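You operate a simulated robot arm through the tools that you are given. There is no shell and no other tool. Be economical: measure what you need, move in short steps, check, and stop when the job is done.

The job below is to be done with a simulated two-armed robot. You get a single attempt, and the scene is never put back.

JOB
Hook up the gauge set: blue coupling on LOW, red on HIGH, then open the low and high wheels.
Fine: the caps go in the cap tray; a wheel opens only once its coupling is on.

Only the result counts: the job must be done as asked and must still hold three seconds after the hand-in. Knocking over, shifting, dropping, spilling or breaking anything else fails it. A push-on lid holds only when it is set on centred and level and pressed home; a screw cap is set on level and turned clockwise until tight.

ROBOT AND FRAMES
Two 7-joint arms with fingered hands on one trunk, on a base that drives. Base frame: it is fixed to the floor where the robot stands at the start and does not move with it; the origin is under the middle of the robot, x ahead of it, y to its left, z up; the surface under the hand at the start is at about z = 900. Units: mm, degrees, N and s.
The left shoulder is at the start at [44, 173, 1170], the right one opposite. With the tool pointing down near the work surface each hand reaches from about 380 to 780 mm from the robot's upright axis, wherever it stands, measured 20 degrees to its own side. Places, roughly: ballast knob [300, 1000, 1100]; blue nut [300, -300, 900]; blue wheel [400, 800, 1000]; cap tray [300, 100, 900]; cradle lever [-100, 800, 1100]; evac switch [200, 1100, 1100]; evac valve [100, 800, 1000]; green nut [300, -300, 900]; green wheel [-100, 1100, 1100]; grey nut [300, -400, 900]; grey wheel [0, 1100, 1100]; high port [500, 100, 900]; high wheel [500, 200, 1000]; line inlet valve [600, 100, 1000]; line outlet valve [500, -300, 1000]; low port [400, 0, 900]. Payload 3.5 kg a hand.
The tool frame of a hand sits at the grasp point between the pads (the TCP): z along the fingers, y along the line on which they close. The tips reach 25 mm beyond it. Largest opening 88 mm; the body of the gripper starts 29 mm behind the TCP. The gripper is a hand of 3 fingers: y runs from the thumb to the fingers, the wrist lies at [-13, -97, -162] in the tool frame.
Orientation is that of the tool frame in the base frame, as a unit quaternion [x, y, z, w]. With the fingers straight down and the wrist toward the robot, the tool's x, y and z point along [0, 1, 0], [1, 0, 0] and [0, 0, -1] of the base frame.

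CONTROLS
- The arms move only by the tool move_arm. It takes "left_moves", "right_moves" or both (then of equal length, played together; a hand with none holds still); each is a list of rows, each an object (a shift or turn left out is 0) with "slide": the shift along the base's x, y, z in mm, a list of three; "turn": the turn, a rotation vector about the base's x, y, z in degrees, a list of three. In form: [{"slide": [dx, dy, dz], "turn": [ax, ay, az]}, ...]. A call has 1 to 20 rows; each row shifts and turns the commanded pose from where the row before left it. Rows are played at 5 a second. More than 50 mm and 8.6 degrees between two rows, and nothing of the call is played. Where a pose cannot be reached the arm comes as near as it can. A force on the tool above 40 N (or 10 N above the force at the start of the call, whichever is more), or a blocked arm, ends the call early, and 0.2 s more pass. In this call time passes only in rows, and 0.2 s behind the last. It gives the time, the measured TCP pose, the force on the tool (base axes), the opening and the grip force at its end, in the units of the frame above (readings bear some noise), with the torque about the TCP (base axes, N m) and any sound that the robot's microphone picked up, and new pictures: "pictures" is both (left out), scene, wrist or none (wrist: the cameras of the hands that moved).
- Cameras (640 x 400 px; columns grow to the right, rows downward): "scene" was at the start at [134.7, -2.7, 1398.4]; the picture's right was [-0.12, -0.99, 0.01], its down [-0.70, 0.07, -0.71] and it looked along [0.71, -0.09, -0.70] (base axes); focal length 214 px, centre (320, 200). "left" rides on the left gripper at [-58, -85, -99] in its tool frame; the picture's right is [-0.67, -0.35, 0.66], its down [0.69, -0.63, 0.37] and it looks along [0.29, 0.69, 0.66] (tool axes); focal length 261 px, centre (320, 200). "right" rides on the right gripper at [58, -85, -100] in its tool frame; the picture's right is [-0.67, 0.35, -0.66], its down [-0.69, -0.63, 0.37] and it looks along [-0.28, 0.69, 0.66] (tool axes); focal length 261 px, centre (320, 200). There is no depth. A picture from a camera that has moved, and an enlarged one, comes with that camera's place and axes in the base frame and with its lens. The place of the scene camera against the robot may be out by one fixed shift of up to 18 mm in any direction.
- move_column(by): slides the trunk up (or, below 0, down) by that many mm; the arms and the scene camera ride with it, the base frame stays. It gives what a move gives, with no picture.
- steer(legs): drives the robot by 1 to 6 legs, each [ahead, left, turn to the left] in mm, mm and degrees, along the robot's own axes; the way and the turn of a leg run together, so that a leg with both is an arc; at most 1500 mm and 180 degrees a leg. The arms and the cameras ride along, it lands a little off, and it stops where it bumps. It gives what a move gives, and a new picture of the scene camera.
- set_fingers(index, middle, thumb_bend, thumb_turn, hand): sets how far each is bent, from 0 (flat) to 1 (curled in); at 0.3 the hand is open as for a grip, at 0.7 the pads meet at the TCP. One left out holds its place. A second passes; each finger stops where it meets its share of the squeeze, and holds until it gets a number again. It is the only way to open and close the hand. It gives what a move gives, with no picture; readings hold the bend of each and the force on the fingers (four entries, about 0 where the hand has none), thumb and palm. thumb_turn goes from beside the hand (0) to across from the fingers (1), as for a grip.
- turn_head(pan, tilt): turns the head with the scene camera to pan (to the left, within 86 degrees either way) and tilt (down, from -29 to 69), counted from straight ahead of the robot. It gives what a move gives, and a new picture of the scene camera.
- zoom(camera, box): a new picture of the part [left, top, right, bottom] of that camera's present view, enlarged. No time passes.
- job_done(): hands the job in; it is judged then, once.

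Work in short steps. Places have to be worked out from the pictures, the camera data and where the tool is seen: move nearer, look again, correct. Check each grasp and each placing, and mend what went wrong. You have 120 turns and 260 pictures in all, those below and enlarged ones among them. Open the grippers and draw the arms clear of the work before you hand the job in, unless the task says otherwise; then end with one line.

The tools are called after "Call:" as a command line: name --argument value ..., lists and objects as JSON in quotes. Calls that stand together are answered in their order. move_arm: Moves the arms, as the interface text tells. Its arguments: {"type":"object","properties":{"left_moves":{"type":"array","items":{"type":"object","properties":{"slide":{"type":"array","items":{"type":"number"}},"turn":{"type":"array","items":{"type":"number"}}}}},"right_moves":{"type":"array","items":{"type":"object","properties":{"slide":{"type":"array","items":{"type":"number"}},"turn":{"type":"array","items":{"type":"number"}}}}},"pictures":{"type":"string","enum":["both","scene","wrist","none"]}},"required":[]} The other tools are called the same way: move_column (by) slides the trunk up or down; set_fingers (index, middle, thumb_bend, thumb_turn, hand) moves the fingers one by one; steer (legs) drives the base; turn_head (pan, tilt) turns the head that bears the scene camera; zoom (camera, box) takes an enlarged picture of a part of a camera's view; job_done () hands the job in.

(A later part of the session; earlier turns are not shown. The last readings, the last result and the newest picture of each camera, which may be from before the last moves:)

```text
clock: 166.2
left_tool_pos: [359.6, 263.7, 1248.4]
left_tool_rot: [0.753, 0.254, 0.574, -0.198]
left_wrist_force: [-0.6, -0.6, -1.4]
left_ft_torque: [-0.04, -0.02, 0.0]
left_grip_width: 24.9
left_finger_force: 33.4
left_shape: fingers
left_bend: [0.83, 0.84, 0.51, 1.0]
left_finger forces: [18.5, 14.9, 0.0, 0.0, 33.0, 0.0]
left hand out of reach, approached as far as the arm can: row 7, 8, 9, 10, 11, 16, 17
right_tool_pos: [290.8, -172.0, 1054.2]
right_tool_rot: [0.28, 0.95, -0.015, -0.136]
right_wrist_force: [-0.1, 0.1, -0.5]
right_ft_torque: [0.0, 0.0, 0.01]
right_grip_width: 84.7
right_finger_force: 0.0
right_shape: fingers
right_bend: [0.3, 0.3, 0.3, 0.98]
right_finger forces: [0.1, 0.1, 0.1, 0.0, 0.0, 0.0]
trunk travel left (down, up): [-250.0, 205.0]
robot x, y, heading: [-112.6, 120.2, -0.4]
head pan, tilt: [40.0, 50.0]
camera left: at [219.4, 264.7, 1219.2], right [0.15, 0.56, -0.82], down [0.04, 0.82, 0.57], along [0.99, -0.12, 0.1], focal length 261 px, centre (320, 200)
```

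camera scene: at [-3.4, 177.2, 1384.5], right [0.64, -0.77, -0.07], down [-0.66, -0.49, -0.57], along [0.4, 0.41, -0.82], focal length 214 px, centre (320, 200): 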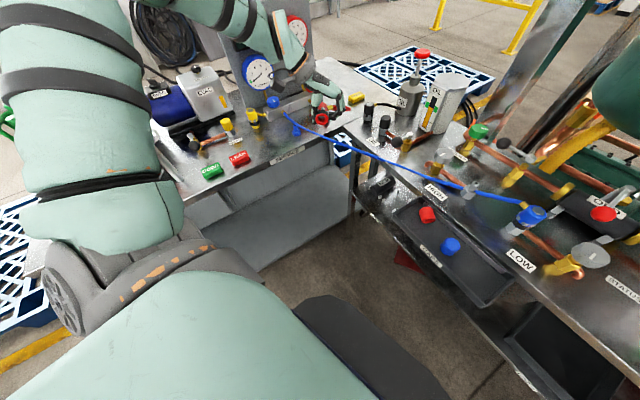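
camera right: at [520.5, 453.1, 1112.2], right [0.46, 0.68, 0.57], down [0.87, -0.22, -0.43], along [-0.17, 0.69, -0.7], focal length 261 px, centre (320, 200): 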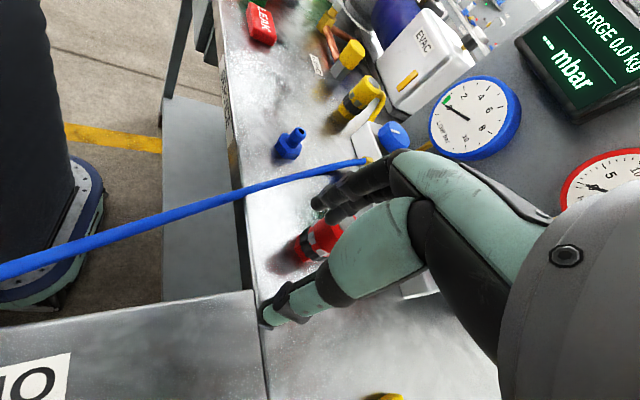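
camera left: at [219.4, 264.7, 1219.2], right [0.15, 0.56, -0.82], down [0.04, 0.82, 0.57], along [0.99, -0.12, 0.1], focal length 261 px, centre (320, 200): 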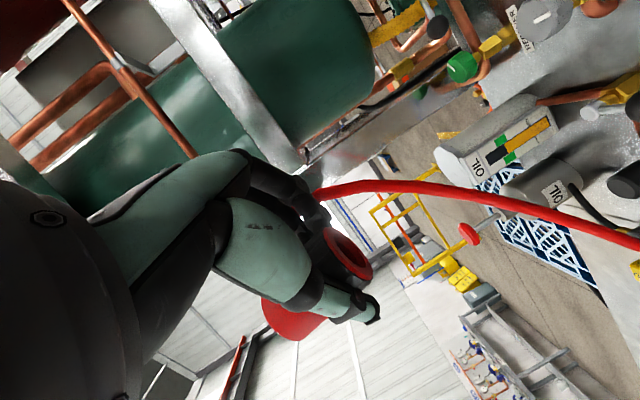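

The left arm reached its limit crossing the middle and went high. I shift the robot so HIGH lies on its left, then check the pose.

Call:
steer --legs '[[80, -150, 0]]'

Call:
turn_head --pan 10 --tilt 50

Call:
move_arm --left_moves '[{"slide": [0, 0, -5]}]' --pictures "none"

```text
clock: 167.6
left_tool_pos: [440.3, 116.6, 1247.4]
left_tool_rot: [0.754, 0.254, 0.574, -0.196]
left_wrist_force: [0.8, -0.3, -1.2]
left_ft_torque: [0.0, -0.01, 0.0]
left_grip_width: 25.0
left_finger_force: 33.2
left_shape: fingers
left_bend: [0.83, 0.84, 0.51, 1.0]
left_finger forces: [18.6, 15.0, 0.1, 0.0, 33.0, 0.0]
right_tool_pos: [370.6, -320.9, 1053.4]
right_tool_rot: [0.28, 0.95, -0.017, -0.135]
right_wrist_force: [0.4, -0.4, 0.0]
right_ft_torque: [-0.01, -0.01, 0.01]
right_grip_width: 84.6
right_finger_force: 0.1
right_shape: fingers
right_bend: [0.3, 0.3, 0.3, 0.98]
right_finger forces: [0.0, 0.0, 0.0, 0.0, 0.1, 0.1]
trunk travel left (down, up): [-250.0, 205.0]
robot x, y, heading: [-31.0, -27.6, -0.5]
head pan, tilt: [40.0, 50.0]
camera scene: at [75.2, 27.8, 1384.7], right [0.64, -0.77, -0.07], down [-0.66, -0.49, -0.57], along [0.41, 0.41, -0.82], focal length 214 px, centre (320, 200)
```

scene: 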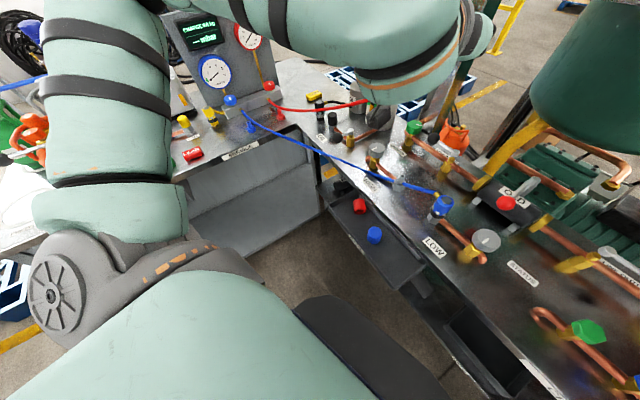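

```text
clock: 168.6
left_tool_pos: [440.4, 115.2, 1248.2]
left_tool_rot: [0.754, 0.253, 0.573, -0.196]
left_wrist_force: [-0.7, -0.3, -1.5]
left_ft_torque: [-0.01, 0.02, 0.0]
left_grip_width: 24.8
left_finger_force: 33.3
left_shape: fingers
left_bend: [0.83, 0.84, 0.51, 1.0]
left_finger forces: [18.7, 14.8, 0.0, 0.0, 33.0, 0.1]
right_tool_pos: [370.6, -322.0, 1053.4]
right_tool_rot: [0.281, 0.95, -0.015, -0.137]
right_wrist_force: [-0.1, -0.1, -0.1]
right_ft_torque: [0.01, 0.04, 0.02]
right_grip_width: 84.3
right_finger_force: 0.0
right_shape: fingers
right_bend: [0.3, 0.3, 0.3, 0.98]
right_finger forces: [0.0, 0.0, 0.0, 0.1, 0.0, 0.0]
trunk travel left (down, up): [-250.0, 205.0]
robot x, y, heading: [-32.3, -31.2, -0.2]
head pan, tilt: [10.0, 50.0]
camera scene: at [92.6, -9.7, 1382.8], right [0.17, -0.99, -0.02], down [-0.82, -0.13, -0.55], along [0.54, 0.11, -0.83], focal length 214 px, centre (320, 200)
```

scene: 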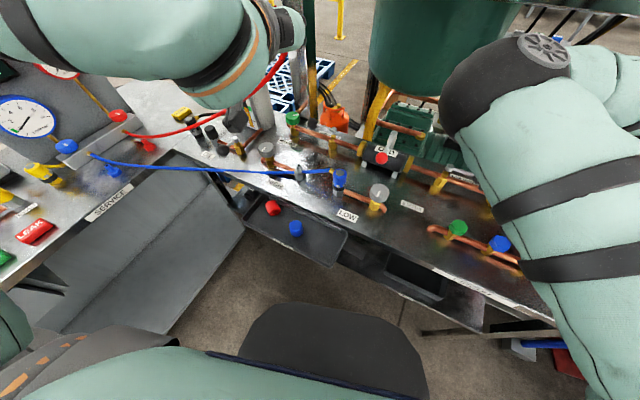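

```text
clock: 169.0
left_tool_pos: [440.4, 115.8, 1248.1]
left_tool_rot: [0.754, 0.254, 0.573, -0.197]
left_wrist_force: [-0.2, 0.6, -1.1]
left_ft_torque: [-0.02, 0.0, -0.02]
left_grip_width: 25.0
left_finger_force: 33.4
left_shape: fingers
left_bend: [0.83, 0.84, 0.51, 1.0]
left_finger forces: [18.6, 14.8, 0.0, 0.1, 33.0, 0.0]
left hand out of reach, approached as far as the arm can: row 1
right_tool_pos: [371.4, -323.0, 1055.0]
right_tool_rot: [0.281, 0.95, -0.016, -0.136]
right_wrist_force: [0.3, 0.3, -0.1]
right_ft_torque: [-0.01, -0.01, -0.02]
right_grip_width: 84.3
right_finger_force: 0.1
right_shape: fingers
right_bend: [0.3, 0.3, 0.3, 0.98]
right_finger forces: [0.0, 0.0, 0.0, 0.0, 0.0, 0.0]
trunk travel left (down, up): [-250.0, 205.0]
robot x, y, heading: [-31.4, -30.5, -0.3]
head pan, tilt: [10.0, 50.0]
```

The commanded pose is still the unreachable one; I shift it by about [+42, +163] so it lands reachable above HIGH.

Call:
move_arm --left_moves '[{"slide": [8.4, 32.6, 0]}, {"slide": [8.4, 32.6, 0]}, {"slide": [8.4, 32.6, 0]}, {"slide": [8.4, 32.6, 0]}, {"slide": [8.4, 32.6, 0]}, {"slide": [0, 0, 0]}]' --pictures "wrist"

```text
clock: 170.4
left_tool_pos: [481.3, 277.5, 1248.0]
left_tool_rot: [0.754, 0.253, 0.574, -0.196]
left_wrist_force: [-0.5, 0.1, -2.0]
left_ft_torque: [-0.06, -0.01, 0.02]
left_grip_width: 25.1
left_finger_force: 33.5
left_shape: fingers
left_bend: [0.83, 0.84, 0.51, 1.0]
left_finger forces: [18.4, 15.4, 0.0, 0.1, 32.9, 0.0]
right_tool_pos: [371.5, -323.1, 1052.8]
right_tool_rot: [0.281, 0.95, -0.015, -0.135]
right_wrist_force: [0.2, -0.2, 0.2]
right_ft_torque: [0.01, 0.03, 0.0]
right_grip_width: 84.4
right_finger_force: 0.1
right_shape: fingers
right_bend: [0.3, 0.3, 0.3, 0.98]
right_finger forces: [0.0, 0.0, 0.0, 0.1, 0.0, 0.1]
trunk travel left (down, up): [-250.0, 205.0]
robot x, y, heading: [-32.3, -34.4, -0.3]
head pan, tilt: [10.0, 50.0]
camera left: at [342.2, 276.7, 1219.5], right [0.15, 0.56, -0.82], down [0.04, 0.82, 0.57], along [0.99, -0.12, 0.1], focal length 261 px, centre (320, 200)
```

left: 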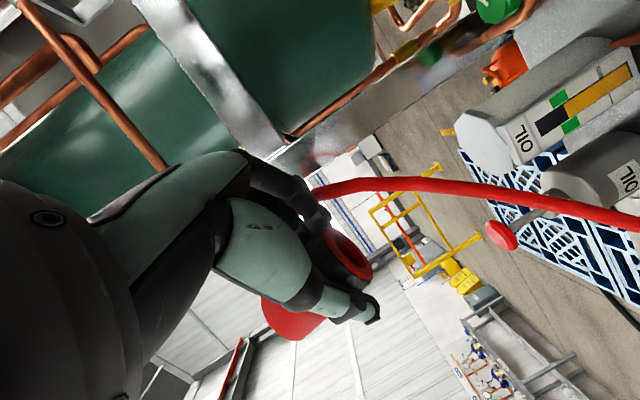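

Reach seems limited in height here; I test how far the left can go lower at this spot while raising the right hand (so that the trunk could be lowered).

Call:
move_arm --left_moves '[{"slide": [0, 0, -20]}, {"slide": [0, 0, -20]}, {"slide": [0, 0, -20]}, {"slide": [0, 0, -20]}, {"slide": [0, 0, -20]}, {"slide": [0, 0, -20]}]' --right_moves '[{"slide": [-10, -15, 30]}, {"slide": [-10, -15, 30]}, {"slide": [-10, -15, 30]}, {"slide": [-10, -15, 30]}, {"slide": [-10, -15, 30]}, {"slide": [-10, -15, 30]}]' --pictures "none"

```text
clock: 171.8
left_tool_pos: [484.1, 289.7, 1209.8]
left_tool_rot: [0.755, 0.252, 0.572, -0.197]
left_wrist_force: [0.1, 0.3, -1.4]
left_ft_torque: [-0.02, -0.04, -0.02]
left_grip_width: 24.8
left_finger_force: 33.1
left_shape: fingers
left_bend: [0.83, 0.84, 0.51, 1.0]
left_finger forces: [18.2, 15.4, 0.0, 0.1, 32.9, 0.0]
left hand out of reach, approached as far as the arm can: row 2, 3, 4, 5, 6
right_tool_pos: [311.2, -413.2, 1234.3]
right_tool_rot: [0.281, 0.95, -0.015, -0.135]
right_wrist_force: [0.4, -0.6, 0.3]
right_ft_torque: [0.01, 0.03, 0.0]
right_grip_width: 84.1
right_finger_force: 0.0
right_shape: fingers
right_bend: [0.3, 0.3, 0.3, 0.98]
right_finger forces: [0.0, 0.0, 0.1, 0.0, 0.0, 0.1]
trunk travel left (down, up): [-250.0, 205.0]
robot x, y, heading: [-32.0, -32.7, -0.3]
head pan, tilt: [10.0, 50.0]
```

Lowering the trunk solves the height. I raise the right hand more, place the robot so HIGH fits the left hand's reachable spot, and lower the trunk 225 mm.

Call:
move_arm --right_moves '[{"slide": [0, -10, 40]}, {"slide": [0, -10, 40]}, {"slide": [0, -10, 40]}]' --pictures "none"

Call:
steer --legs '[[-23, -192, 0]]'

Call:
move_column --by -215

Call:
zoom --camera "left" --box '[160, 100, 560, 360]'

```text
clock: 172.6
left_tool_pos: [483.8, 288.3, 1210.7]
left_tool_rot: [0.757, 0.252, 0.57, -0.197]
left_wrist_force: [-1.1, 0.1, -1.9]
left_ft_torque: [0.02, -0.05, 0.0]
left_grip_width: 25.2
left_finger_force: 33.1
left_shape: fingers
left_bend: [0.83, 0.84, 0.51, 1.0]
left_finger forces: [18.2, 15.3, 0.0, 0.0, 32.8, 0.1]
right_tool_pos: [310.3, -444.8, 1354.6]
right_tool_rot: [0.281, 0.95, -0.014, -0.135]
right_wrist_force: [1.1, -0.9, -0.7]
right_ft_torque: [0.01, 0.02, 0.03]
right_grip_width: 84.6
right_finger_force: 0.2
right_shape: fingers
right_bend: [0.3, 0.3, 0.3, 0.98]
right_finger forces: [0.0, 0.0, 0.1, 0.0, 0.1, 0.1]
trunk travel left (down, up): [-250.0, 205.0]
robot x, y, heading: [-32.8, -31.7, -0.5]
head pan, tilt: [10.0, 50.0]
```

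```text
clock: 174.2
left_tool_pos: [461.1, 94.6, 1207.5]
left_tool_rot: [0.757, 0.251, 0.571, -0.195]
left_wrist_force: [0.4, 0.3, -1.3]
left_ft_torque: [0.01, -0.01, -0.02]
left_grip_width: 24.9
left_finger_force: 33.3
left_shape: fingers
left_bend: [0.83, 0.84, 0.51, 1.0]
left_finger forces: [18.1, 15.4, 0.0, 0.0, 32.8, 0.1]
right_tool_pos: [285.8, -636.2, 1355.4]
right_tool_rot: [0.282, 0.95, -0.017, -0.135]
right_wrist_force: [0.2, 0.1, -0.2]
right_ft_torque: [-0.01, 0.02, 0.02]
right_grip_width: 84.6
right_finger_force: 0.2
right_shape: fingers
right_bend: [0.3, 0.3, 0.3, 0.98]
right_finger forces: [0.0, 0.1, 0.1, 0.0, 0.0, 0.1]
trunk travel left (down, up): [-250.0, 205.0]
robot x, y, heading: [-54.6, -222.4, -0.6]
head pan, tilt: [10.0, 50.0]
camera scene: at [68.7, -202.6, 1382.7], right [0.16, -0.99, -0.02], down [-0.82, -0.13, -0.55], along [0.54, 0.11, -0.83], focal length 214 px, centre (320, 200)
```

scene: 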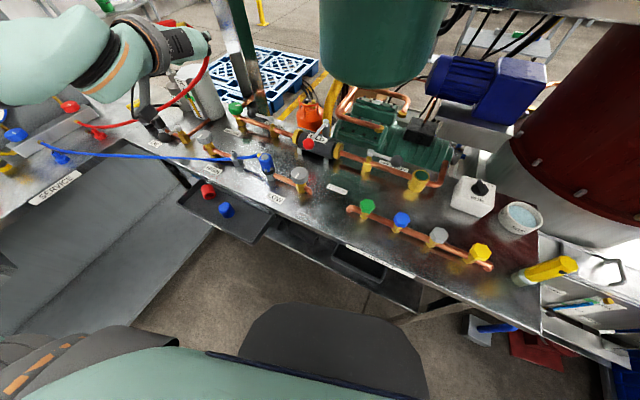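

```text
clock: 176.4
left_tool_pos: [456.9, 95.5, 997.8]
left_tool_rot: [0.755, 0.252, 0.574, -0.193]
left_wrist_force: [-1.0, -0.1, -0.5]
left_ft_torque: [-0.03, 0.02, 0.0]
left_grip_width: 25.1
left_finger_force: 33.7
left_shape: fingers
left_bend: [0.83, 0.84, 0.51, 1.0]
left_finger forces: [17.8, 15.8, 0.0, 0.0, 33.1, 0.0]
right_tool_pos: [398.8, -638.8, 1021.7]
right_tool_rot: [0.277, 0.923, -0.053, -0.263]
right_wrist_force: [0.1, 0.5, 0.2]
right_ft_torque: [-0.05, -0.07, -0.01]
right_grip_width: 84.5
right_finger_force: 0.0
right_shape: fingers
right_bend: [0.3, 0.3, 0.3, 0.98]
right_finger forces: [0.0, 0.1, 0.0, 0.1, 0.1, 0.0]
trunk travel left (down, up): [-35.0, 420.0]
robot x, y, heading: [-55.5, -224.5, -0.4]
head pan, tilt: [10.0, 50.0]
```

```text
1.54 times, centred on (360, 230) of left
camera zoom: at [316.4, 95.3, 968.3], right [0.15, 0.55, -0.82], down [0.05, 0.82, 0.57], along [0.99, -0.12, 0.1], focal length 401 px, centre (258, 154)
```

zoom: 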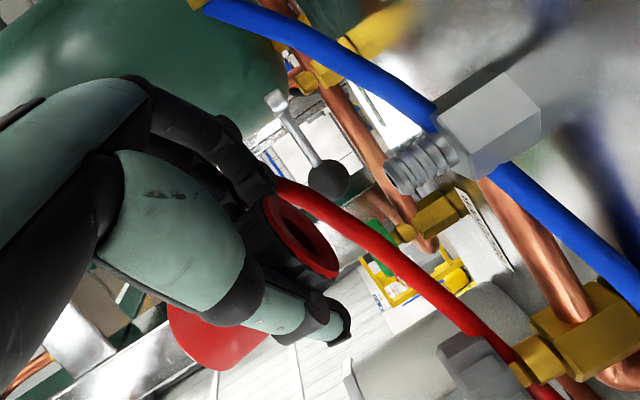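

Excellent: the mouth lies exactly on HIGH's vertical line in view; 12 mm short in x and leaning ~14°. I correct both and start down.

Call:
move_arm --left_moves '[{"slide": [4, -0.8, 0], "turn": [4.9, 0, 0]}, {"slide": [4, -0.8, 0], "turn": [4.9, 0, 0]}, {"slide": [4, -0.8, 0], "turn": [4.7, 0, 0]}, {"slide": [0, 0, -10]}, {"slide": [0, 0, -10]}, {"slide": [0, 0, -8]}]' --pictures "none"

Call:
zoom --camera "left" --box '[200, 130, 480, 330]'

```text
clock: 177.8
left_tool_pos: [474.1, 91.0, 965.5]
left_tool_rot: [0.726, 0.177, 0.598, -0.29]
left_wrist_force: [-0.3, -0.3, -1.2]
left_ft_torque: [-0.01, -0.04, -0.04]
left_grip_width: 25.0
left_finger_force: 32.9
left_shape: fingers
left_bend: [0.83, 0.84, 0.51, 1.0]
left_finger forces: [17.7, 15.8, 0.1, 0.1, 32.9, 0.0]
right_tool_pos: [401.9, -640.1, 1018.5]
right_tool_rot: [0.278, 0.922, -0.053, -0.266]
right_wrist_force: [-0.2, 1.0, -1.2]
right_ft_torque: [0.02, 0.0, -0.04]
right_grip_width: 84.5
right_finger_force: 0.1
right_shape: fingers
right_bend: [0.3, 0.3, 0.3, 0.98]
right_finger forces: [0.0, 0.0, 0.0, 0.0, 0.0, 0.0]
trunk travel left (down, up): [-35.0, 420.0]
robot x, y, heading: [-57.1, -228.4, -0.4]
head pan, tilt: [10.0, 50.0]
```

```text
2.00 times, centred on (340, 230) of left
camera zoom: at [333.8, 97.5, 939.1], right [0.14, 0.74, -0.65], down [0.05, 0.65, 0.75], along [0.99, -0.14, 0.05], focal length 521 px, centre (280, 140)
```

zoom: 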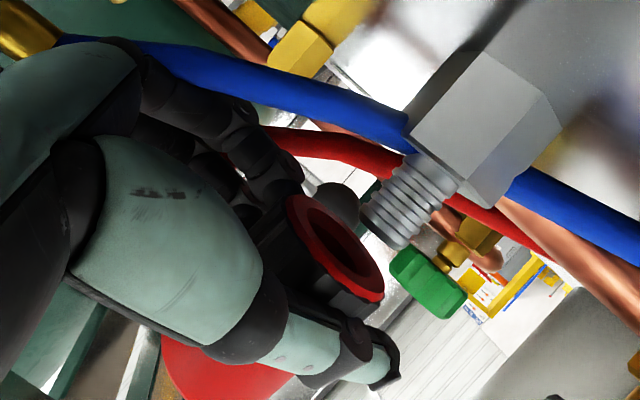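

Close: correct [-3, +5.5] and lower 16 mm so the tip just enters.

Call:
move_arm --left_moves '[{"slide": [-3, 5.5, 0]}, {"slide": [0, 0, -5]}, {"slide": [0, 0, -4]}, {"slide": [0, 0, -4]}, {"slide": [0, 0, -3]}]' --pictures "none"

Call:
zoom --camera "left" --box '[200, 130, 480, 330]'

```text
clock: 179.1
left_tool_pos: [471.5, 96.2, 958.5]
left_tool_rot: [0.724, 0.175, 0.601, -0.289]
left_wrist_force: [0.9, -0.6, 27.6]
left_ft_torque: [0.32, -0.02, 0.03]
left_grip_width: 25.9
left_finger_force: 43.8
left_shape: fingers
left_bend: [0.83, 0.85, 0.5, 1.0]
left_finger forces: [34.9, 15.7, 0.0, 0.1, 36.8, 0.0]
left hand out of reach, approached as far as the arm can: row 4
right_tool_pos: [398.7, -640.8, 1019.7]
right_tool_rot: [0.277, 0.922, -0.052, -0.264]
right_wrist_force: [-0.8, 0.7, -0.3]
right_ft_torque: [-0.03, 0.01, 0.03]
right_grip_width: 84.4
right_finger_force: 0.0
right_shape: fingers
right_bend: [0.3, 0.3, 0.3, 0.98]
right_finger forces: [0.0, 0.0, 0.1, 0.1, 0.0, 0.0]
trunk travel left (down, up): [-35.0, 420.0]
robot x, y, heading: [-55.6, -224.5, -0.4]
head pan, tilt: [10.0, 50.0]
```

```text
2.00 times, centred on (340, 230) of left
camera zoom: at [331.4, 103.2, 930.0], right [0.15, 0.74, -0.65], down [0.05, 0.65, 0.76], along [0.99, -0.15, 0.06], focal length 521 px, centre (280, 140)
```

zoom: 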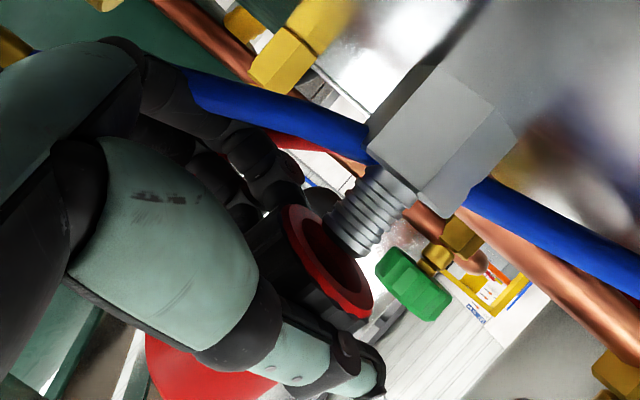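

Contact at about [472, 108], on the (+x, -y) side of the stub. I rise, shift [+3, -4], and lower again.

Call:
move_arm --left_moves '[{"slide": [0, 0, 10]}, {"slide": [3, -4, 0]}, {"slide": [0, 0, -5]}, {"slide": [0, 0, -4]}, {"slide": [0, 0, -3]}, {"slide": [0, 0, -3]}]' --pictures "none"

Call:
zoom --camera "left" --box '[200, 130, 480, 330]'

```text
clock: 180.4
left_tool_pos: [477.4, 94.1, 951.4]
left_tool_rot: [0.729, 0.175, 0.596, -0.289]
left_wrist_force: [1.2, 2.3, 0.2]
left_ft_torque: [0.04, -0.02, -0.07]
left_grip_width: 25.5
left_finger_force: 41.1
left_shape: fingers
left_bend: [0.83, 0.84, 0.51, 1.0]
left_finger forces: [34.8, 15.8, 0.0, 0.0, 32.0, 0.0]
left hand out of reach, approached as far as the arm can: row 5
right_tool_pos: [403.2, -639.7, 1017.7]
right_tool_rot: [0.277, 0.922, -0.053, -0.265]
right_wrist_force: [-0.4, 0.0, -0.6]
right_ft_torque: [-0.01, 0.02, 0.02]
right_grip_width: 84.5
right_finger_force: 0.0
right_shape: fingers
right_bend: [0.3, 0.3, 0.3, 0.98]
right_finger forces: [0.0, 0.0, 0.0, 0.0, 0.0, 0.0]
trunk travel left (down, up): [-35.0, 420.0]
robot x, y, heading: [-55.2, -227.2, -0.3]
head pan, tilt: [10.0, 50.0]
```

```text
2.00 times, centred on (340, 230) of left
camera zoom: at [337.3, 101.6, 924.9], right [0.14, 0.74, -0.66], down [0.06, 0.66, 0.75], along [0.99, -0.14, 0.05], focal length 521 px, centre (280, 140)
```

zoom: 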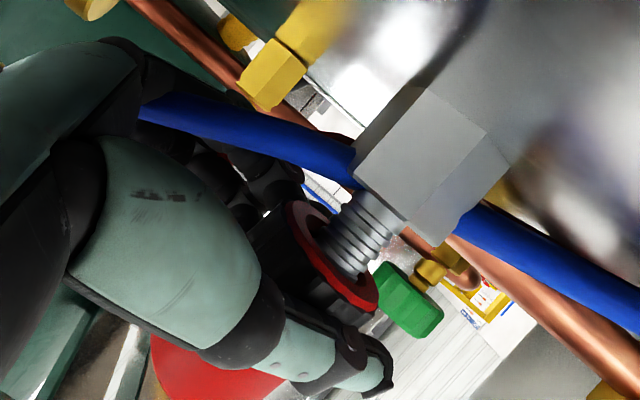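

The stub is in the mouth with zero force. The arm is at its lower limit, so I press down with the trunk.

Call:
move_column --by -10

Call:
move_column --by -6

Call:
zoom --camera "left" --box '[200, 130, 480, 330]'

```text
clock: 181.0
left_tool_pos: [479.1, 95.1, 939.9]
left_tool_rot: [0.727, 0.175, 0.596, -0.292]
left_wrist_force: [-5.9, 4.2, 15.1]
left_ft_torque: [0.17, 1.64, -0.01]
left_grip_width: 26.0
left_finger_force: 37.1
left_shape: fingers
left_bend: [0.83, 0.84, 0.51, 1.0]
left_finger forces: [24.4, 14.7, 0.0, 0.1, 35.2, 0.0]
right_tool_pos: [402.3, -640.4, 1008.3]
right_tool_rot: [0.277, 0.922, -0.053, -0.266]
right_wrist_force: [-0.3, 0.1, -0.1]
right_ft_torque: [0.03, 0.01, 0.01]
right_grip_width: 84.4
right_finger_force: 0.1
right_shape: fingers
right_bend: [0.3, 0.3, 0.3, 0.98]
right_finger forces: [0.1, 0.0, 0.0, 0.0, 0.0, 0.0]
trunk travel left (down, up): [-25.0, 429.0]
robot x, y, heading: [-55.4, -224.7, -0.4]
head pan, tilt: [10.0, 50.0]
stopped: the force on the tool passed its limit at 48 N (the readings are from after the stop); the commanded pose is now the measured one
```

```text
clock: 181.4
left_tool_pos: [479.6, 95.2, 940.9]
left_tool_rot: [0.723, 0.175, 0.601, -0.291]
left_wrist_force: [-3.5, 2.0, 22.4]
left_ft_torque: [0.32, 3.14, -0.19]
left_grip_width: 26.2
left_finger_force: 37.2
left_shape: fingers
left_bend: [0.83, 0.84, 0.51, 1.0]
left_finger forces: [24.8, 15.1, 0.1, 0.0, 33.6, 0.0]
right_tool_pos: [402.6, -639.2, 1003.3]
right_tool_rot: [0.277, 0.922, -0.055, -0.265]
right_wrist_force: [0.0, 0.1, 0.4]
right_ft_torque: [0.0, 0.0, 0.01]
right_grip_width: 84.7
right_finger_force: 0.1
right_shape: fingers
right_bend: [0.3, 0.3, 0.3, 0.98]
right_finger forces: [0.0, 0.0, 0.0, 0.0, 0.0, 0.0]
trunk travel left (down, up): [-23.0, 432.0]
robot x, y, heading: [-54.8, -226.4, -0.4]
head pan, tilt: [10.0, 50.0]
stopped: the force on the tool passed its limit at 53 N (the readings are from after the stop); the commanded pose is now the measured one
```

```text
2.00 times, centred on (340, 230) of left
camera zoom: at [339.0, 103.0, 914.3], right [0.15, 0.75, -0.65], down [0.05, 0.65, 0.76], along [0.99, -0.14, 0.06], focal length 521 px, centre (280, 140)
```

zoom: 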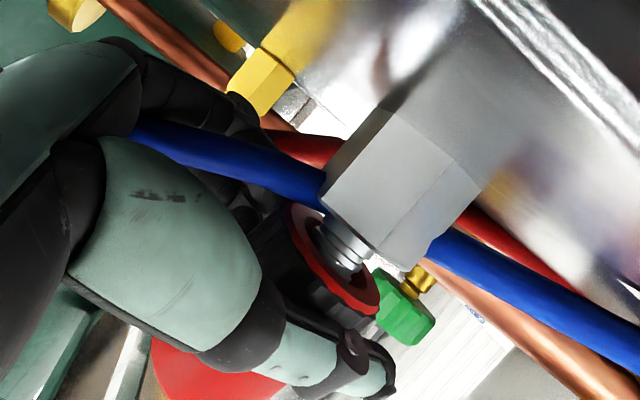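

The camera housing, not the coupling, met the tray edge (contact ~140 mm behind). About 6 mm remain; I release the coupling here, back off gently and raise the trunk.

Call:
move_column --by 2

Call:
set_fingers --hand "left" --index 0.35 --middle 0.35 --thumb_bend 0.35

Call:
move_arm --left_moves '[{"slide": [-15, -5, 6]}, {"slide": [-25, -8, 15]}, {"slide": [-25, -8, 20]}]' --pictures "wrist"

Call:
move_column --by 150

Call:
turn_head --pan 25 --tilt 50

```text
clock: 181.9
left_tool_pos: [480.6, 96.0, 941.9]
left_tool_rot: [0.725, 0.176, 0.6, -0.29]
left_wrist_force: [-5.8, 3.0, 6.7]
left_ft_torque: [0.08, 0.36, 0.08]
left_grip_width: 26.0
left_finger_force: 36.4
left_shape: fingers
left_bend: [0.83, 0.84, 0.51, 1.0]
left_finger forces: [23.2, 13.7, 0.1, 0.0, 35.8, 0.1]
right_tool_pos: [403.3, -638.7, 1005.2]
right_tool_rot: [0.277, 0.922, -0.055, -0.265]
right_wrist_force: [0.4, -0.2, -0.8]
right_ft_torque: [-0.01, 0.02, 0.0]
right_grip_width: 84.6
right_finger_force: 0.0
right_shape: fingers
right_bend: [0.3, 0.3, 0.3, 0.98]
right_finger forces: [0.0, 0.0, 0.1, 0.0, 0.0, 0.0]
trunk travel left (down, up): [-25.0, 430.0]
robot x, y, heading: [-54.5, -223.8, -0.4]
head pan, tilt: [10.0, 50.0]
```

```text
clock: 182.9
left_tool_pos: [480.7, 95.2, 940.4]
left_tool_rot: [0.725, 0.174, 0.599, -0.292]
left_wrist_force: [-3.7, 1.4, 3.9]
left_ft_torque: [0.06, 0.46, 0.03]
left_grip_width: 77.4
left_finger_force: 2.5
left_shape: fingers
left_bend: [0.35, 0.35, 0.33, 0.98]
left_finger forces: [0.0, 0.0, 0.0, 0.1, 3.6, 0.0]
right_tool_pos: [403.7, -638.2, 1006.0]
right_tool_rot: [0.276, 0.922, -0.055, -0.266]
right_wrist_force: [-0.5, -0.3, 0.2]
right_ft_torque: [0.0, -0.01, 0.03]
right_grip_width: 84.7
right_finger_force: 0.0
right_shape: fingers
right_bend: [0.3, 0.3, 0.3, 0.98]
right_finger forces: [0.1, 0.1, 0.1, 0.0, 0.0, 0.1]
trunk travel left (down, up): [-25.0, 430.0]
robot x, y, heading: [-53.8, -228.0, -0.6]
head pan, tilt: [10.0, 50.0]
```

```text
clock: 183.7
left_tool_pos: [449.4, 71.2, 1000.2]
left_tool_rot: [0.725, 0.175, 0.599, -0.292]
left_wrist_force: [-0.2, 0.3, 0.3]
left_ft_torque: [-0.02, 0.0, 0.0]
left_grip_width: 74.1
left_finger_force: 0.0
left_shape: fingers
left_bend: [0.35, 0.35, 0.35, 0.98]
left_finger forces: [0.0, 0.0, 0.0, 0.0, 0.1, 0.0]
left hand out of reach, approached as far as the arm can: row 1, 2, 3
right_tool_pos: [405.5, -639.1, 1002.7]
right_tool_rot: [0.277, 0.922, -0.055, -0.267]
right_wrist_force: [0.0, -0.9, 0.8]
right_ft_torque: [0.0, 0.01, -0.01]
right_grip_width: 84.4
right_finger_force: 0.1
right_shape: fingers
right_bend: [0.3, 0.3, 0.3, 0.98]
right_finger forces: [0.1, 0.0, 0.0, 0.1, 0.0, 0.0]
trunk travel left (down, up): [-25.0, 430.0]
robot x, y, heading: [-59.1, -222.7, -0.3]
head pan, tilt: [10.0, 50.0]
camera left: at [309.0, 78.9, 974.0], right [0.14, 0.75, -0.65], down [0.05, 0.65, 0.76], along [0.99, -0.14, 0.05], focal length 261 px, centre (320, 200)
```

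left: 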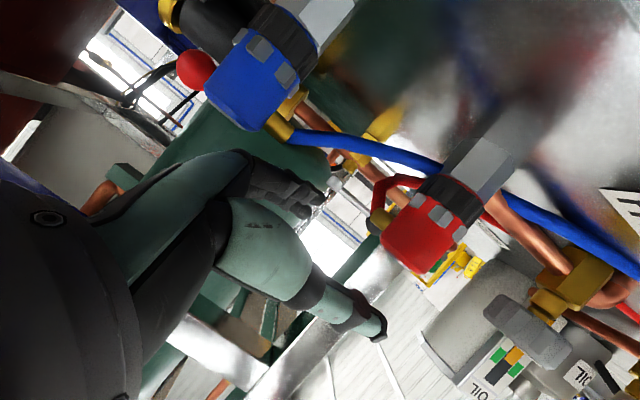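

```text
clock: 184.9
left_tool_pos: [451.2, 77.1, 1114.1]
left_tool_rot: [0.725, 0.177, 0.598, -0.293]
left_wrist_force: [-0.9, -0.5, -0.9]
left_ft_torque: [0.01, 0.04, 0.02]
left_grip_width: 74.4
left_finger_force: 0.1
left_shape: fingers
left_bend: [0.35, 0.35, 0.35, 0.98]
left_finger forces: [0.0, 0.0, 0.0, 0.0, 0.0, 0.0]
right_tool_pos: [384.8, -619.3, 1077.2]
right_tool_rot: [0.292, 0.891, 0.003, -0.348]
right_wrist_force: [-0.3, -0.6, 0.0]
right_ft_torque: [0.02, 0.01, -0.02]
right_grip_width: 84.7
right_finger_force: 0.0
right_shape: fingers
right_bend: [0.3, 0.3, 0.3, 0.98]
right_finger forces: [0.0, 0.1, 0.0, 0.0, 0.1, 0.1]
trunk travel left (down, up): [-133.0, 322.0]
robot x, y, heading: [-56.6, -221.4, -0.0]
head pan, tilt: [10.0, 50.0]
stopped: the arm was blocked; the commanded pose is now the measured one
```

```text
clock: 185.7
left_tool_pos: [453.4, 78.3, 1108.4]
left_tool_rot: [0.726, 0.176, 0.597, -0.293]
left_wrist_force: [0.2, 0.9, -0.3]
left_ft_torque: [-0.01, 0.01, 0.0]
left_grip_width: 74.2
left_finger_force: 0.1
left_shape: fingers
left_bend: [0.35, 0.35, 0.35, 0.98]
left_finger forces: [0.0, 0.0, 0.0, 0.0, 0.0, 0.0]
right_tool_pos: [384.6, -621.2, 1074.6]
right_tool_rot: [0.296, 0.891, -0.001, -0.345]
right_wrist_force: [0.1, 0.4, -0.1]
right_ft_torque: [-0.02, 0.02, -0.01]
right_grip_width: 84.7
right_finger_force: 0.0
right_shape: fingers
right_bend: [0.3, 0.3, 0.3, 0.98]
right_finger forces: [0.0, 0.0, 0.0, 0.0, 0.0, 0.0]
trunk travel left (down, up): [-133.0, 322.0]
robot x, y, heading: [-57.6, -218.7, -0.0]
head pan, tilt: [25.0, 50.0]
camera scene: at [150.8, -182.8, 1235.1], right [0.4, -0.91, -0.12], down [-0.85, -0.32, -0.42], along [0.35, 0.27, -0.9], focal length 214 px, centre (320, 200)
```

scene: 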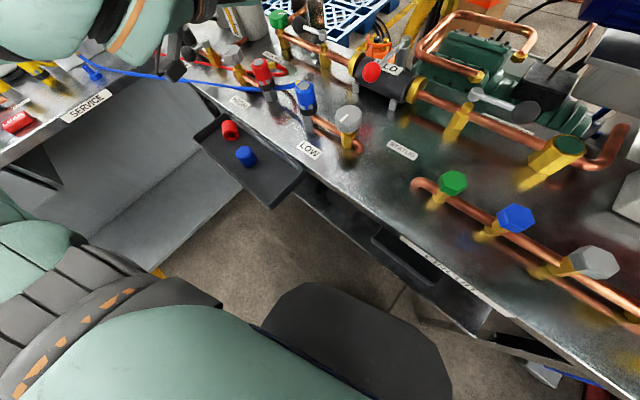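

Both couplings are on, red seated flush on its hex. Next the wheels: the left hand's side-on pose suits them. I drive so the hand is over the HIGH wheel (~[490, 205, 975]) and lower the trunk.

Call:
steer --legs '[[33, 124, 0]]'

Call:
move_column --by -105

Call:
zoom --camera "left" --box '[160, 100, 560, 360]'

```text
clock: 186.8
left_tool_pos: [456.3, 169.4, 1116.3]
left_tool_rot: [0.722, 0.176, 0.605, -0.286]
left_wrist_force: [-0.3, 0.3, 0.2]
left_ft_torque: [0.0, 0.01, 0.01]
left_grip_width: 74.6
left_finger_force: 0.0
left_shape: fingers
left_bend: [0.35, 0.35, 0.35, 0.98]
left_finger forces: [0.1, 0.1, 0.0, 0.0, 0.1, 0.0]
right_tool_pos: [379.5, -530.9, 1090.6]
right_tool_rot: [0.31, 0.891, 0.007, -0.332]
right_wrist_force: [-0.9, -0.1, 0.2]
right_ft_torque: [0.03, 0.04, -0.02]
right_grip_width: 84.6
right_finger_force: 0.1
right_shape: fingers
right_bend: [0.3, 0.3, 0.3, 0.98]
right_finger forces: [0.0, 0.0, 0.1, 0.0, 0.0, 0.0]
trunk travel left (down, up): [-133.0, 322.0]
robot x, y, heading: [-33.9, -132.6, -0.4]
head pan, tilt: [25.0, 50.0]
stopped in leg 1: the robot was blocked; the commanded pose is now the measured one
camera scene: at [148.2, -86.7, 1239.5], right [0.4, -0.91, -0.1], down [-0.84, -0.32, -0.44], along [0.37, 0.26, -0.89], focal length 214 px, centre (320, 200)
```

scene: 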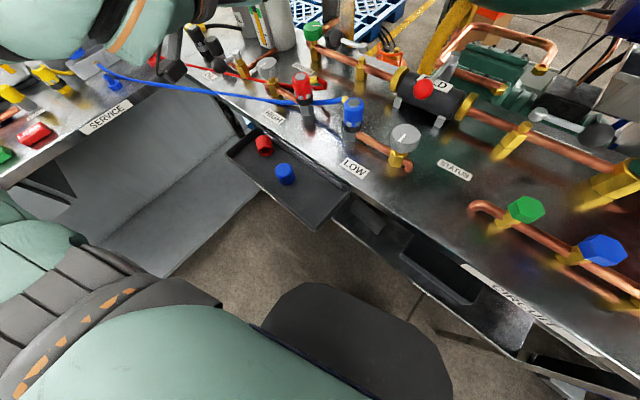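

```text
clock: 188.0
left_tool_pos: [470.7, 164.8, 1010.0]
left_tool_rot: [0.727, 0.174, 0.598, -0.289]
left_wrist_force: [-1.1, 0.0, 0.3]
left_ft_torque: [-0.02, 0.05, -0.03]
left_grip_width: 74.0
left_finger_force: 0.1
left_shape: fingers
left_bend: [0.35, 0.35, 0.35, 0.98]
left_finger forces: [0.0, 0.0, 0.0, 0.0, 0.0, 0.0]
right_tool_pos: [394.8, -536.9, 981.4]
right_tool_rot: [0.308, 0.889, 0.005, -0.339]
right_wrist_force: [6.8, -4.2, 25.6]
right_ft_torque: [0.93, -0.73, -0.35]
right_grip_width: 84.7
right_finger_force: 13.1
right_shape: fingers
right_bend: [0.3, 0.3, 0.3, 0.98]
right_finger forces: [0.1, 26.5, 0.0, 0.0, 0.0, 0.0]
trunk travel left (down, up): [-35.0, 419.0]
robot x, y, heading: [-34.3, -134.7, -0.5]
head pan, tilt: [25.0, 50.0]
stopped: the force on the tool passed its limit at 47 N (the readings are from after the stop); the commanded pose is now the measured one
```

```text
1.54 times, centred on (360, 230) of left
camera zoom: at [329.7, 171.6, 983.6], right [0.14, 0.74, -0.65], down [0.06, 0.65, 0.76], along [0.99, -0.15, 0.05], focal length 401 px, centre (258, 154)
```

zoom: 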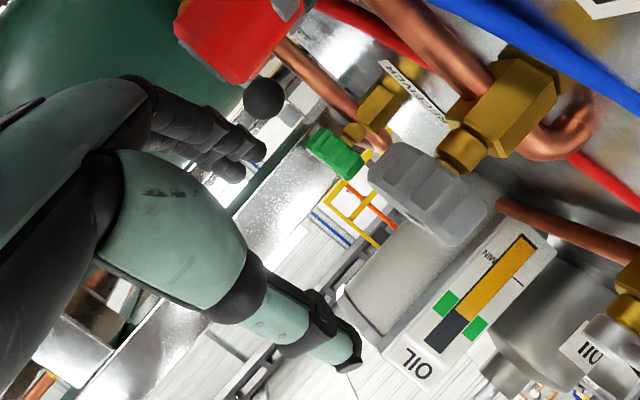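

The right hand touched the bench, so I raise it; HIGH wheel is at about [490, 207, 961]. Left moves onto it, grips, and turns counter-clockwise.

Call:
move_arm --left_moves '[{"slide": [5, 13, 0]}, {"slide": [5, 13, 0]}, {"slide": [5, 13, 0]}, {"slide": [0, 0, -15]}, {"slide": [0, 0, -15]}, {"slide": [0, 0, -14]}]' --right_moves '[{"slide": [0, 0, 30]}, {"slide": [0, 0, 30]}, {"slide": [0, 0, 30]}, {"slide": [0, 0, 0]}, {"slide": [0, 0, 0]}, {"slide": [0, 0, 0]}]' --pictures "none"

Call:
zoom --camera "left" --box '[160, 100, 560, 360]'

Call:
set_fingers --hand "left" --index 1 --middle 1 --thumb_bend 1 --thumb_turn 1

Call:
move_arm --left_moves '[{"turn": [0, 0, 8]}, {"turn": [0, 0, 8]}, {"turn": [0, 0, 8]}, {"turn": [0, 0, 8]}, {"turn": [0, 0, 8]}]' --pictures "wrist"

```text
clock: 189.4
left_tool_pos: [487.2, 198.1, 966.4]
left_tool_rot: [0.727, 0.171, 0.598, -0.29]
left_wrist_force: [-0.1, 0.3, 0.0]
left_ft_torque: [0.0, 0.0, 0.01]
left_grip_width: 74.1
left_finger_force: 0.1
left_shape: fingers
left_bend: [0.35, 0.35, 0.35, 0.98]
left_finger forces: [0.0, 0.1, 0.0, 0.2, 0.1, 0.0]
right_tool_pos: [396.6, -537.8, 999.6]
right_tool_rot: [0.307, 0.889, 0.006, -0.341]
right_wrist_force: [-0.9, 0.6, -0.2]
right_ft_torque: [0.0, -0.03, -0.01]
right_grip_width: 84.7
right_finger_force: 0.1
right_shape: fingers
right_bend: [0.3, 0.3, 0.3, 0.98]
right_finger forces: [0.1, 0.0, 0.0, 0.0, 0.0, 0.1]
right hand out of reach, approached as far as the arm can: row 1, 2, 3
trunk travel left (down, up): [-35.0, 419.0]
robot x, y, heading: [-34.7, -132.9, -0.6]
head pan, tilt: [25.0, 50.0]
```

```text
1.54 times, centred on (360, 230) of left
camera zoom: at [346.8, 206.8, 940.7], right [0.15, 0.75, -0.65], down [0.06, 0.65, 0.76], along [0.99, -0.15, 0.05], focal length 401 px, centre (258, 154)
```

zoom: 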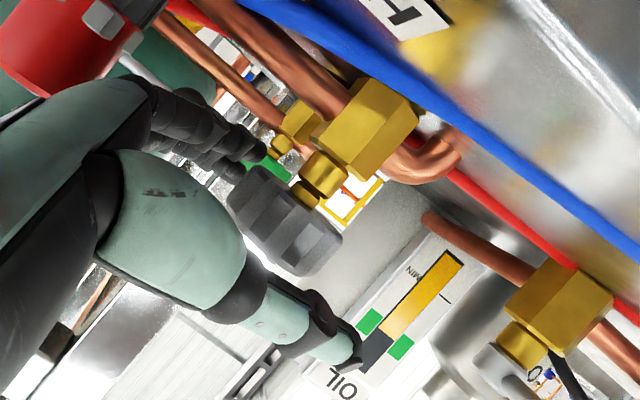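

```text
clock: 190.4
left_tool_pos: [489.2, 197.1, 965.0]
left_tool_rot: [0.727, 0.171, 0.597, -0.291]
left_wrist_force: [11.3, -7.1, 1.7]
left_ft_torque: [-0.12, -0.19, -0.21]
left_grip_width: 37.4
left_finger_force: 20.5
left_shape: fingers
left_bend: [0.52, 0.6, 0.54, 1.0]
left_finger forces: [17.2, 9.5, 0.0, 0.0, 13.7, 0.0]
right_tool_pos: [399.3, -540.6, 997.4]
right_tool_rot: [0.307, 0.888, 0.006, -0.342]
right_wrist_force: [0.1, 0.5, -0.5]
right_ft_torque: [0.01, 0.01, 0.01]
right_grip_width: 84.9
right_finger_force: 0.0
right_shape: fingers
right_bend: [0.3, 0.3, 0.3, 0.98]
right_finger forces: [0.0, 0.0, 0.1, 0.1, 0.0, 0.1]
trunk travel left (down, up): [-35.0, 419.0]
robot x, y, heading: [-34.1, -137.8, -0.6]
head pan, tilt: [25.0, 50.0]
```

```text
clock: 191.6
left_tool_pos: [488.4, 198.6, 973.0]
left_tool_rot: [0.677, 0.326, 0.516, -0.412]
left_wrist_force: [12.8, -3.3, -9.0]
left_ft_torque: [-0.25, -0.12, -0.2]
left_grip_width: 37.0
left_finger_force: 15.0
left_shape: fingers
left_bend: [0.44, 0.71, 0.6, 0.99]
left_finger forces: [20.9, 0.4, 0.0, 0.1, 8.1, 0.0]
left hand out of reach, approached as far as the arm can: row 1, 2, 3
right_tool_pos: [401.8, -536.8, 998.1]
right_tool_rot: [0.308, 0.888, 0.004, -0.342]
right_wrist_force: [-0.5, 0.4, 0.5]
right_ft_torque: [-0.03, -0.01, 0.02]
right_grip_width: 84.8
right_finger_force: 0.1
right_shape: fingers
right_bend: [0.3, 0.3, 0.3, 0.98]
right_finger forces: [0.0, 0.0, 0.1, 0.1, 0.0, 0.0]
trunk travel left (down, up): [-35.0, 419.0]
robot x, y, heading: [-32.8, -133.5, -0.4]
head pan, tilt: [25.0, 50.0]
camera left: at [358.1, 145.8, 948.7], right [-0.19, 0.73, -0.65], down [-0.21, 0.62, 0.75], along [0.96, 0.28, 0.04], focal length 261 px, centre (320, 200)
```

left: 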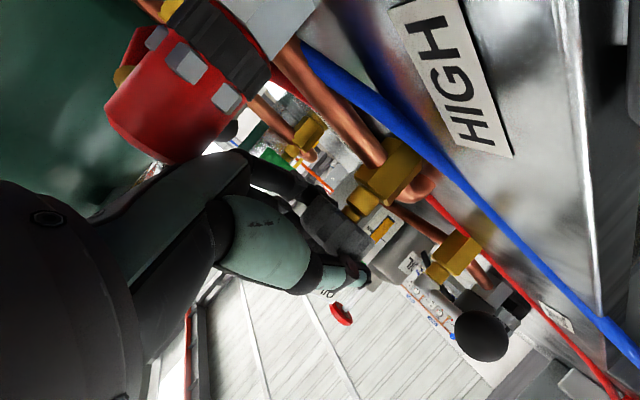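

The hand turned about 28° with the wheel gripped. Re-grip and turn again, then look at the wheel's mark.

Call:
set_fingers --hand "left" --index 0.32 --middle 0.32 --thumb_bend 0.35

Call:
zoom --camera "scene" --box '[220, 40, 440, 190]'

Call:
move_arm --left_moves '[{"slide": [0, 2, -3], "turn": [0, 0, -8]}, {"slide": [0, 2, -3], "turn": [0, 0, -8]}, {"slide": [0, 2, 0], "turn": [0, 0, -8]}, {"slide": [0, 0, 0], "turn": [0, 0, -8]}, {"slide": [0, 0, 0], "turn": [0, 0, -8]}]' --pictures "none"

Call:
set_fingers --hand "left" --index 1 --middle 1 --thumb_bend 1 --thumb_turn 1

Call:
move_arm --left_moves '[{"turn": [0, 0, 8]}, {"turn": [0, 0, 8]}, {"turn": [0, 0, 8]}, {"turn": [0, 0, 8]}, {"turn": [0, 0, 8]}, {"turn": [0, 0, 8]}]' --pictures "none"

Call:
zoom --camera "scene" --box '[220, 40, 440, 190]'

```text
clock: 192.6
left_tool_pos: [485.3, 196.7, 975.1]
left_tool_rot: [0.677, 0.326, 0.516, -0.412]
left_wrist_force: [-0.5, -0.6, -0.2]
left_ft_torque: [0.0, 0.02, 0.04]
left_grip_width: 77.0
left_finger_force: 0.1
left_shape: fingers
left_bend: [0.32, 0.32, 0.35, 0.98]
left_finger forces: [0.0, 0.1, 0.0, 0.0, 0.1, 0.0]
right_tool_pos: [399.3, -538.2, 998.8]
right_tool_rot: [0.307, 0.888, 0.006, -0.341]
right_wrist_force: [-0.3, -0.8, 0.0]
right_ft_torque: [0.02, -0.03, -0.03]
right_grip_width: 84.9
right_finger_force: 0.0
right_shape: fingers
right_bend: [0.3, 0.3, 0.3, 0.98]
right_finger forces: [0.1, 0.0, 0.1, 0.0, 0.1, 0.1]
trunk travel left (down, up): [-35.0, 419.0]
robot x, y, heading: [-30.2, -136.1, -0.5]
head pan, tilt: [25.0, 50.0]
```

```text
2.67 times, centred on (330, 115) of scene
camera zoom: at [243.9, -95.9, 1089.1], right [0.37, -0.91, -0.19], down [-0.91, -0.31, -0.27], along [0.19, 0.27, -0.94], focal length 572 px, centre (293, 427)
```

zoom: 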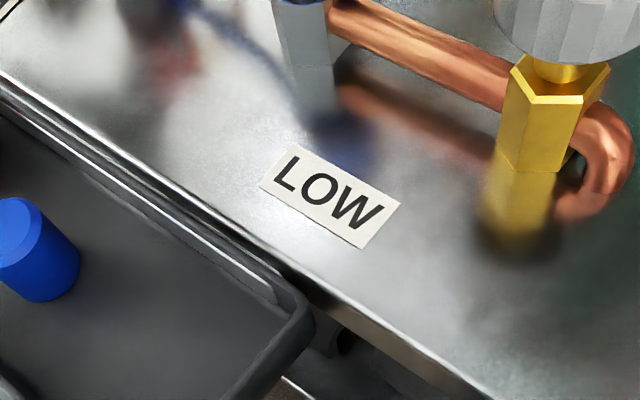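

```text
clock: 193.8
left_tool_pos: [489.8, 195.6, 971.4]
left_tool_rot: [0.747, 0.075, 0.627, -0.208]
left_wrist_force: [-0.1, -0.3, 0.3]
left_ft_torque: [-0.04, -0.01, 0.02]
left_grip_width: 77.3
left_finger_force: 0.1
left_shape: fingers
left_bend: [0.32, 0.32, 0.35, 0.98]
left_finger forces: [0.1, 0.0, 0.0, 0.1, 0.0, 0.1]
left hand out of reach, approached as far as the arm can: row 2
right_tool_pos: [398.3, -536.6, 999.7]
right_tool_rot: [0.307, 0.888, 0.005, -0.341]
right_wrist_force: [-0.2, -0.9, -0.2]
right_ft_torque: [-0.01, 0.0, -0.01]
right_grip_width: 85.1
right_finger_force: 0.0
right_shape: fingers
right_bend: [0.3, 0.3, 0.3, 0.98]
right_finger forces: [0.1, 0.1, 0.0, 0.1, 0.0, 0.0]
trunk travel left (down, up): [-35.0, 419.0]
robot x, y, heading: [-35.9, -135.5, -0.5]
head pan, tilt: [25.0, 50.0]
```

```text
clock: 194.8
left_tool_pos: [489.5, 192.6, 973.4]
left_tool_rot: [0.746, 0.075, 0.627, -0.21]
left_wrist_force: [8.6, 1.1, 20.2]
left_ft_torque: [-0.23, -0.32, -0.11]
left_grip_width: 3.3
left_finger_force: 18.6
left_shape: fingers
left_bend: [0.71, 1.0, 0.82, 1.0]
left_finger forces: [15.4, 0.0, 0.0, 0.1, 21.9, 0.1]
right_tool_pos: [397.9, -538.4, 999.3]
right_tool_rot: [0.306, 0.889, 0.006, -0.341]
right_wrist_force: [-0.2, 0.2, 0.2]
right_ft_torque: [0.01, 0.0, 0.02]
right_grip_width: 85.0
right_finger_force: 0.0
right_shape: fingers
right_bend: [0.3, 0.3, 0.3, 0.98]
right_finger forces: [0.0, 0.0, 0.0, 0.0, 0.1, 0.0]
trunk travel left (down, up): [-35.0, 419.0]
robot x, y, heading: [-33.1, -132.5, -0.8]
head pan, tilt: [25.0, 50.0]
```

```text
clock: 196.1
left_tool_pos: [493.8, 191.2, 975.7]
left_tool_rot: [0.663, 0.345, 0.512, -0.424]
left_wrist_force: [22.9, -3.4, 19.1]
left_ft_torque: [-0.16, -0.49, -0.44]
left_grip_width: 6.5
left_finger_force: 21.4
left_shape: fingers
left_bend: [0.47, 1.0, 0.84, 1.0]
left_finger forces: [19.9, 0.0, 0.0, 0.0, 21.3, 1.5]
right_tool_pos: [399.1, -539.6, 997.8]
right_tool_rot: [0.308, 0.888, 0.006, -0.342]
right_wrist_force: [0.3, 1.2, 0.2]
right_ft_torque: [0.01, 0.0, 0.0]
right_grip_width: 84.8
right_finger_force: 0.0
right_shape: fingers
right_bend: [0.3, 0.3, 0.3, 0.98]
right_finger forces: [0.0, 0.0, 0.0, 0.0, 0.0, 0.0]
trunk travel left (down, up): [-35.0, 419.0]
robot x, y, heading: [-33.6, -135.0, -0.7]
head pan, tilt: [25.0, 50.0]
stopped in row 6 (left hand): the force on the tool passed its limit at 41 N (the readings are from after the stop); the commanded pose is now the measured one
```

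```text
2.67 times, centred on (330, 115) of scene
camera zoom: at [245.6, -97.8, 1088.7], right [0.37, -0.91, -0.19], down [-0.91, -0.31, -0.27], along [0.18, 0.27, -0.94], focal length 572 px, centre (293, 427)
```

zoom: 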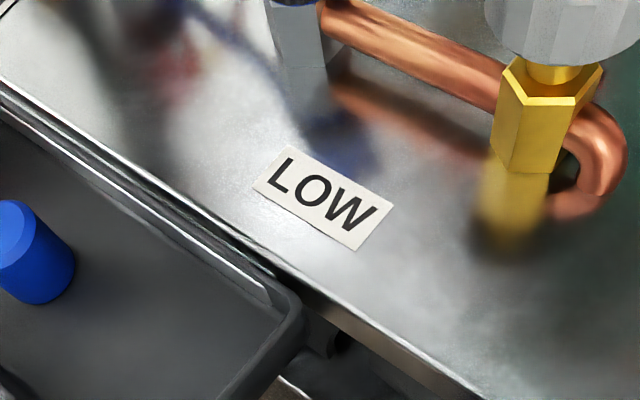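

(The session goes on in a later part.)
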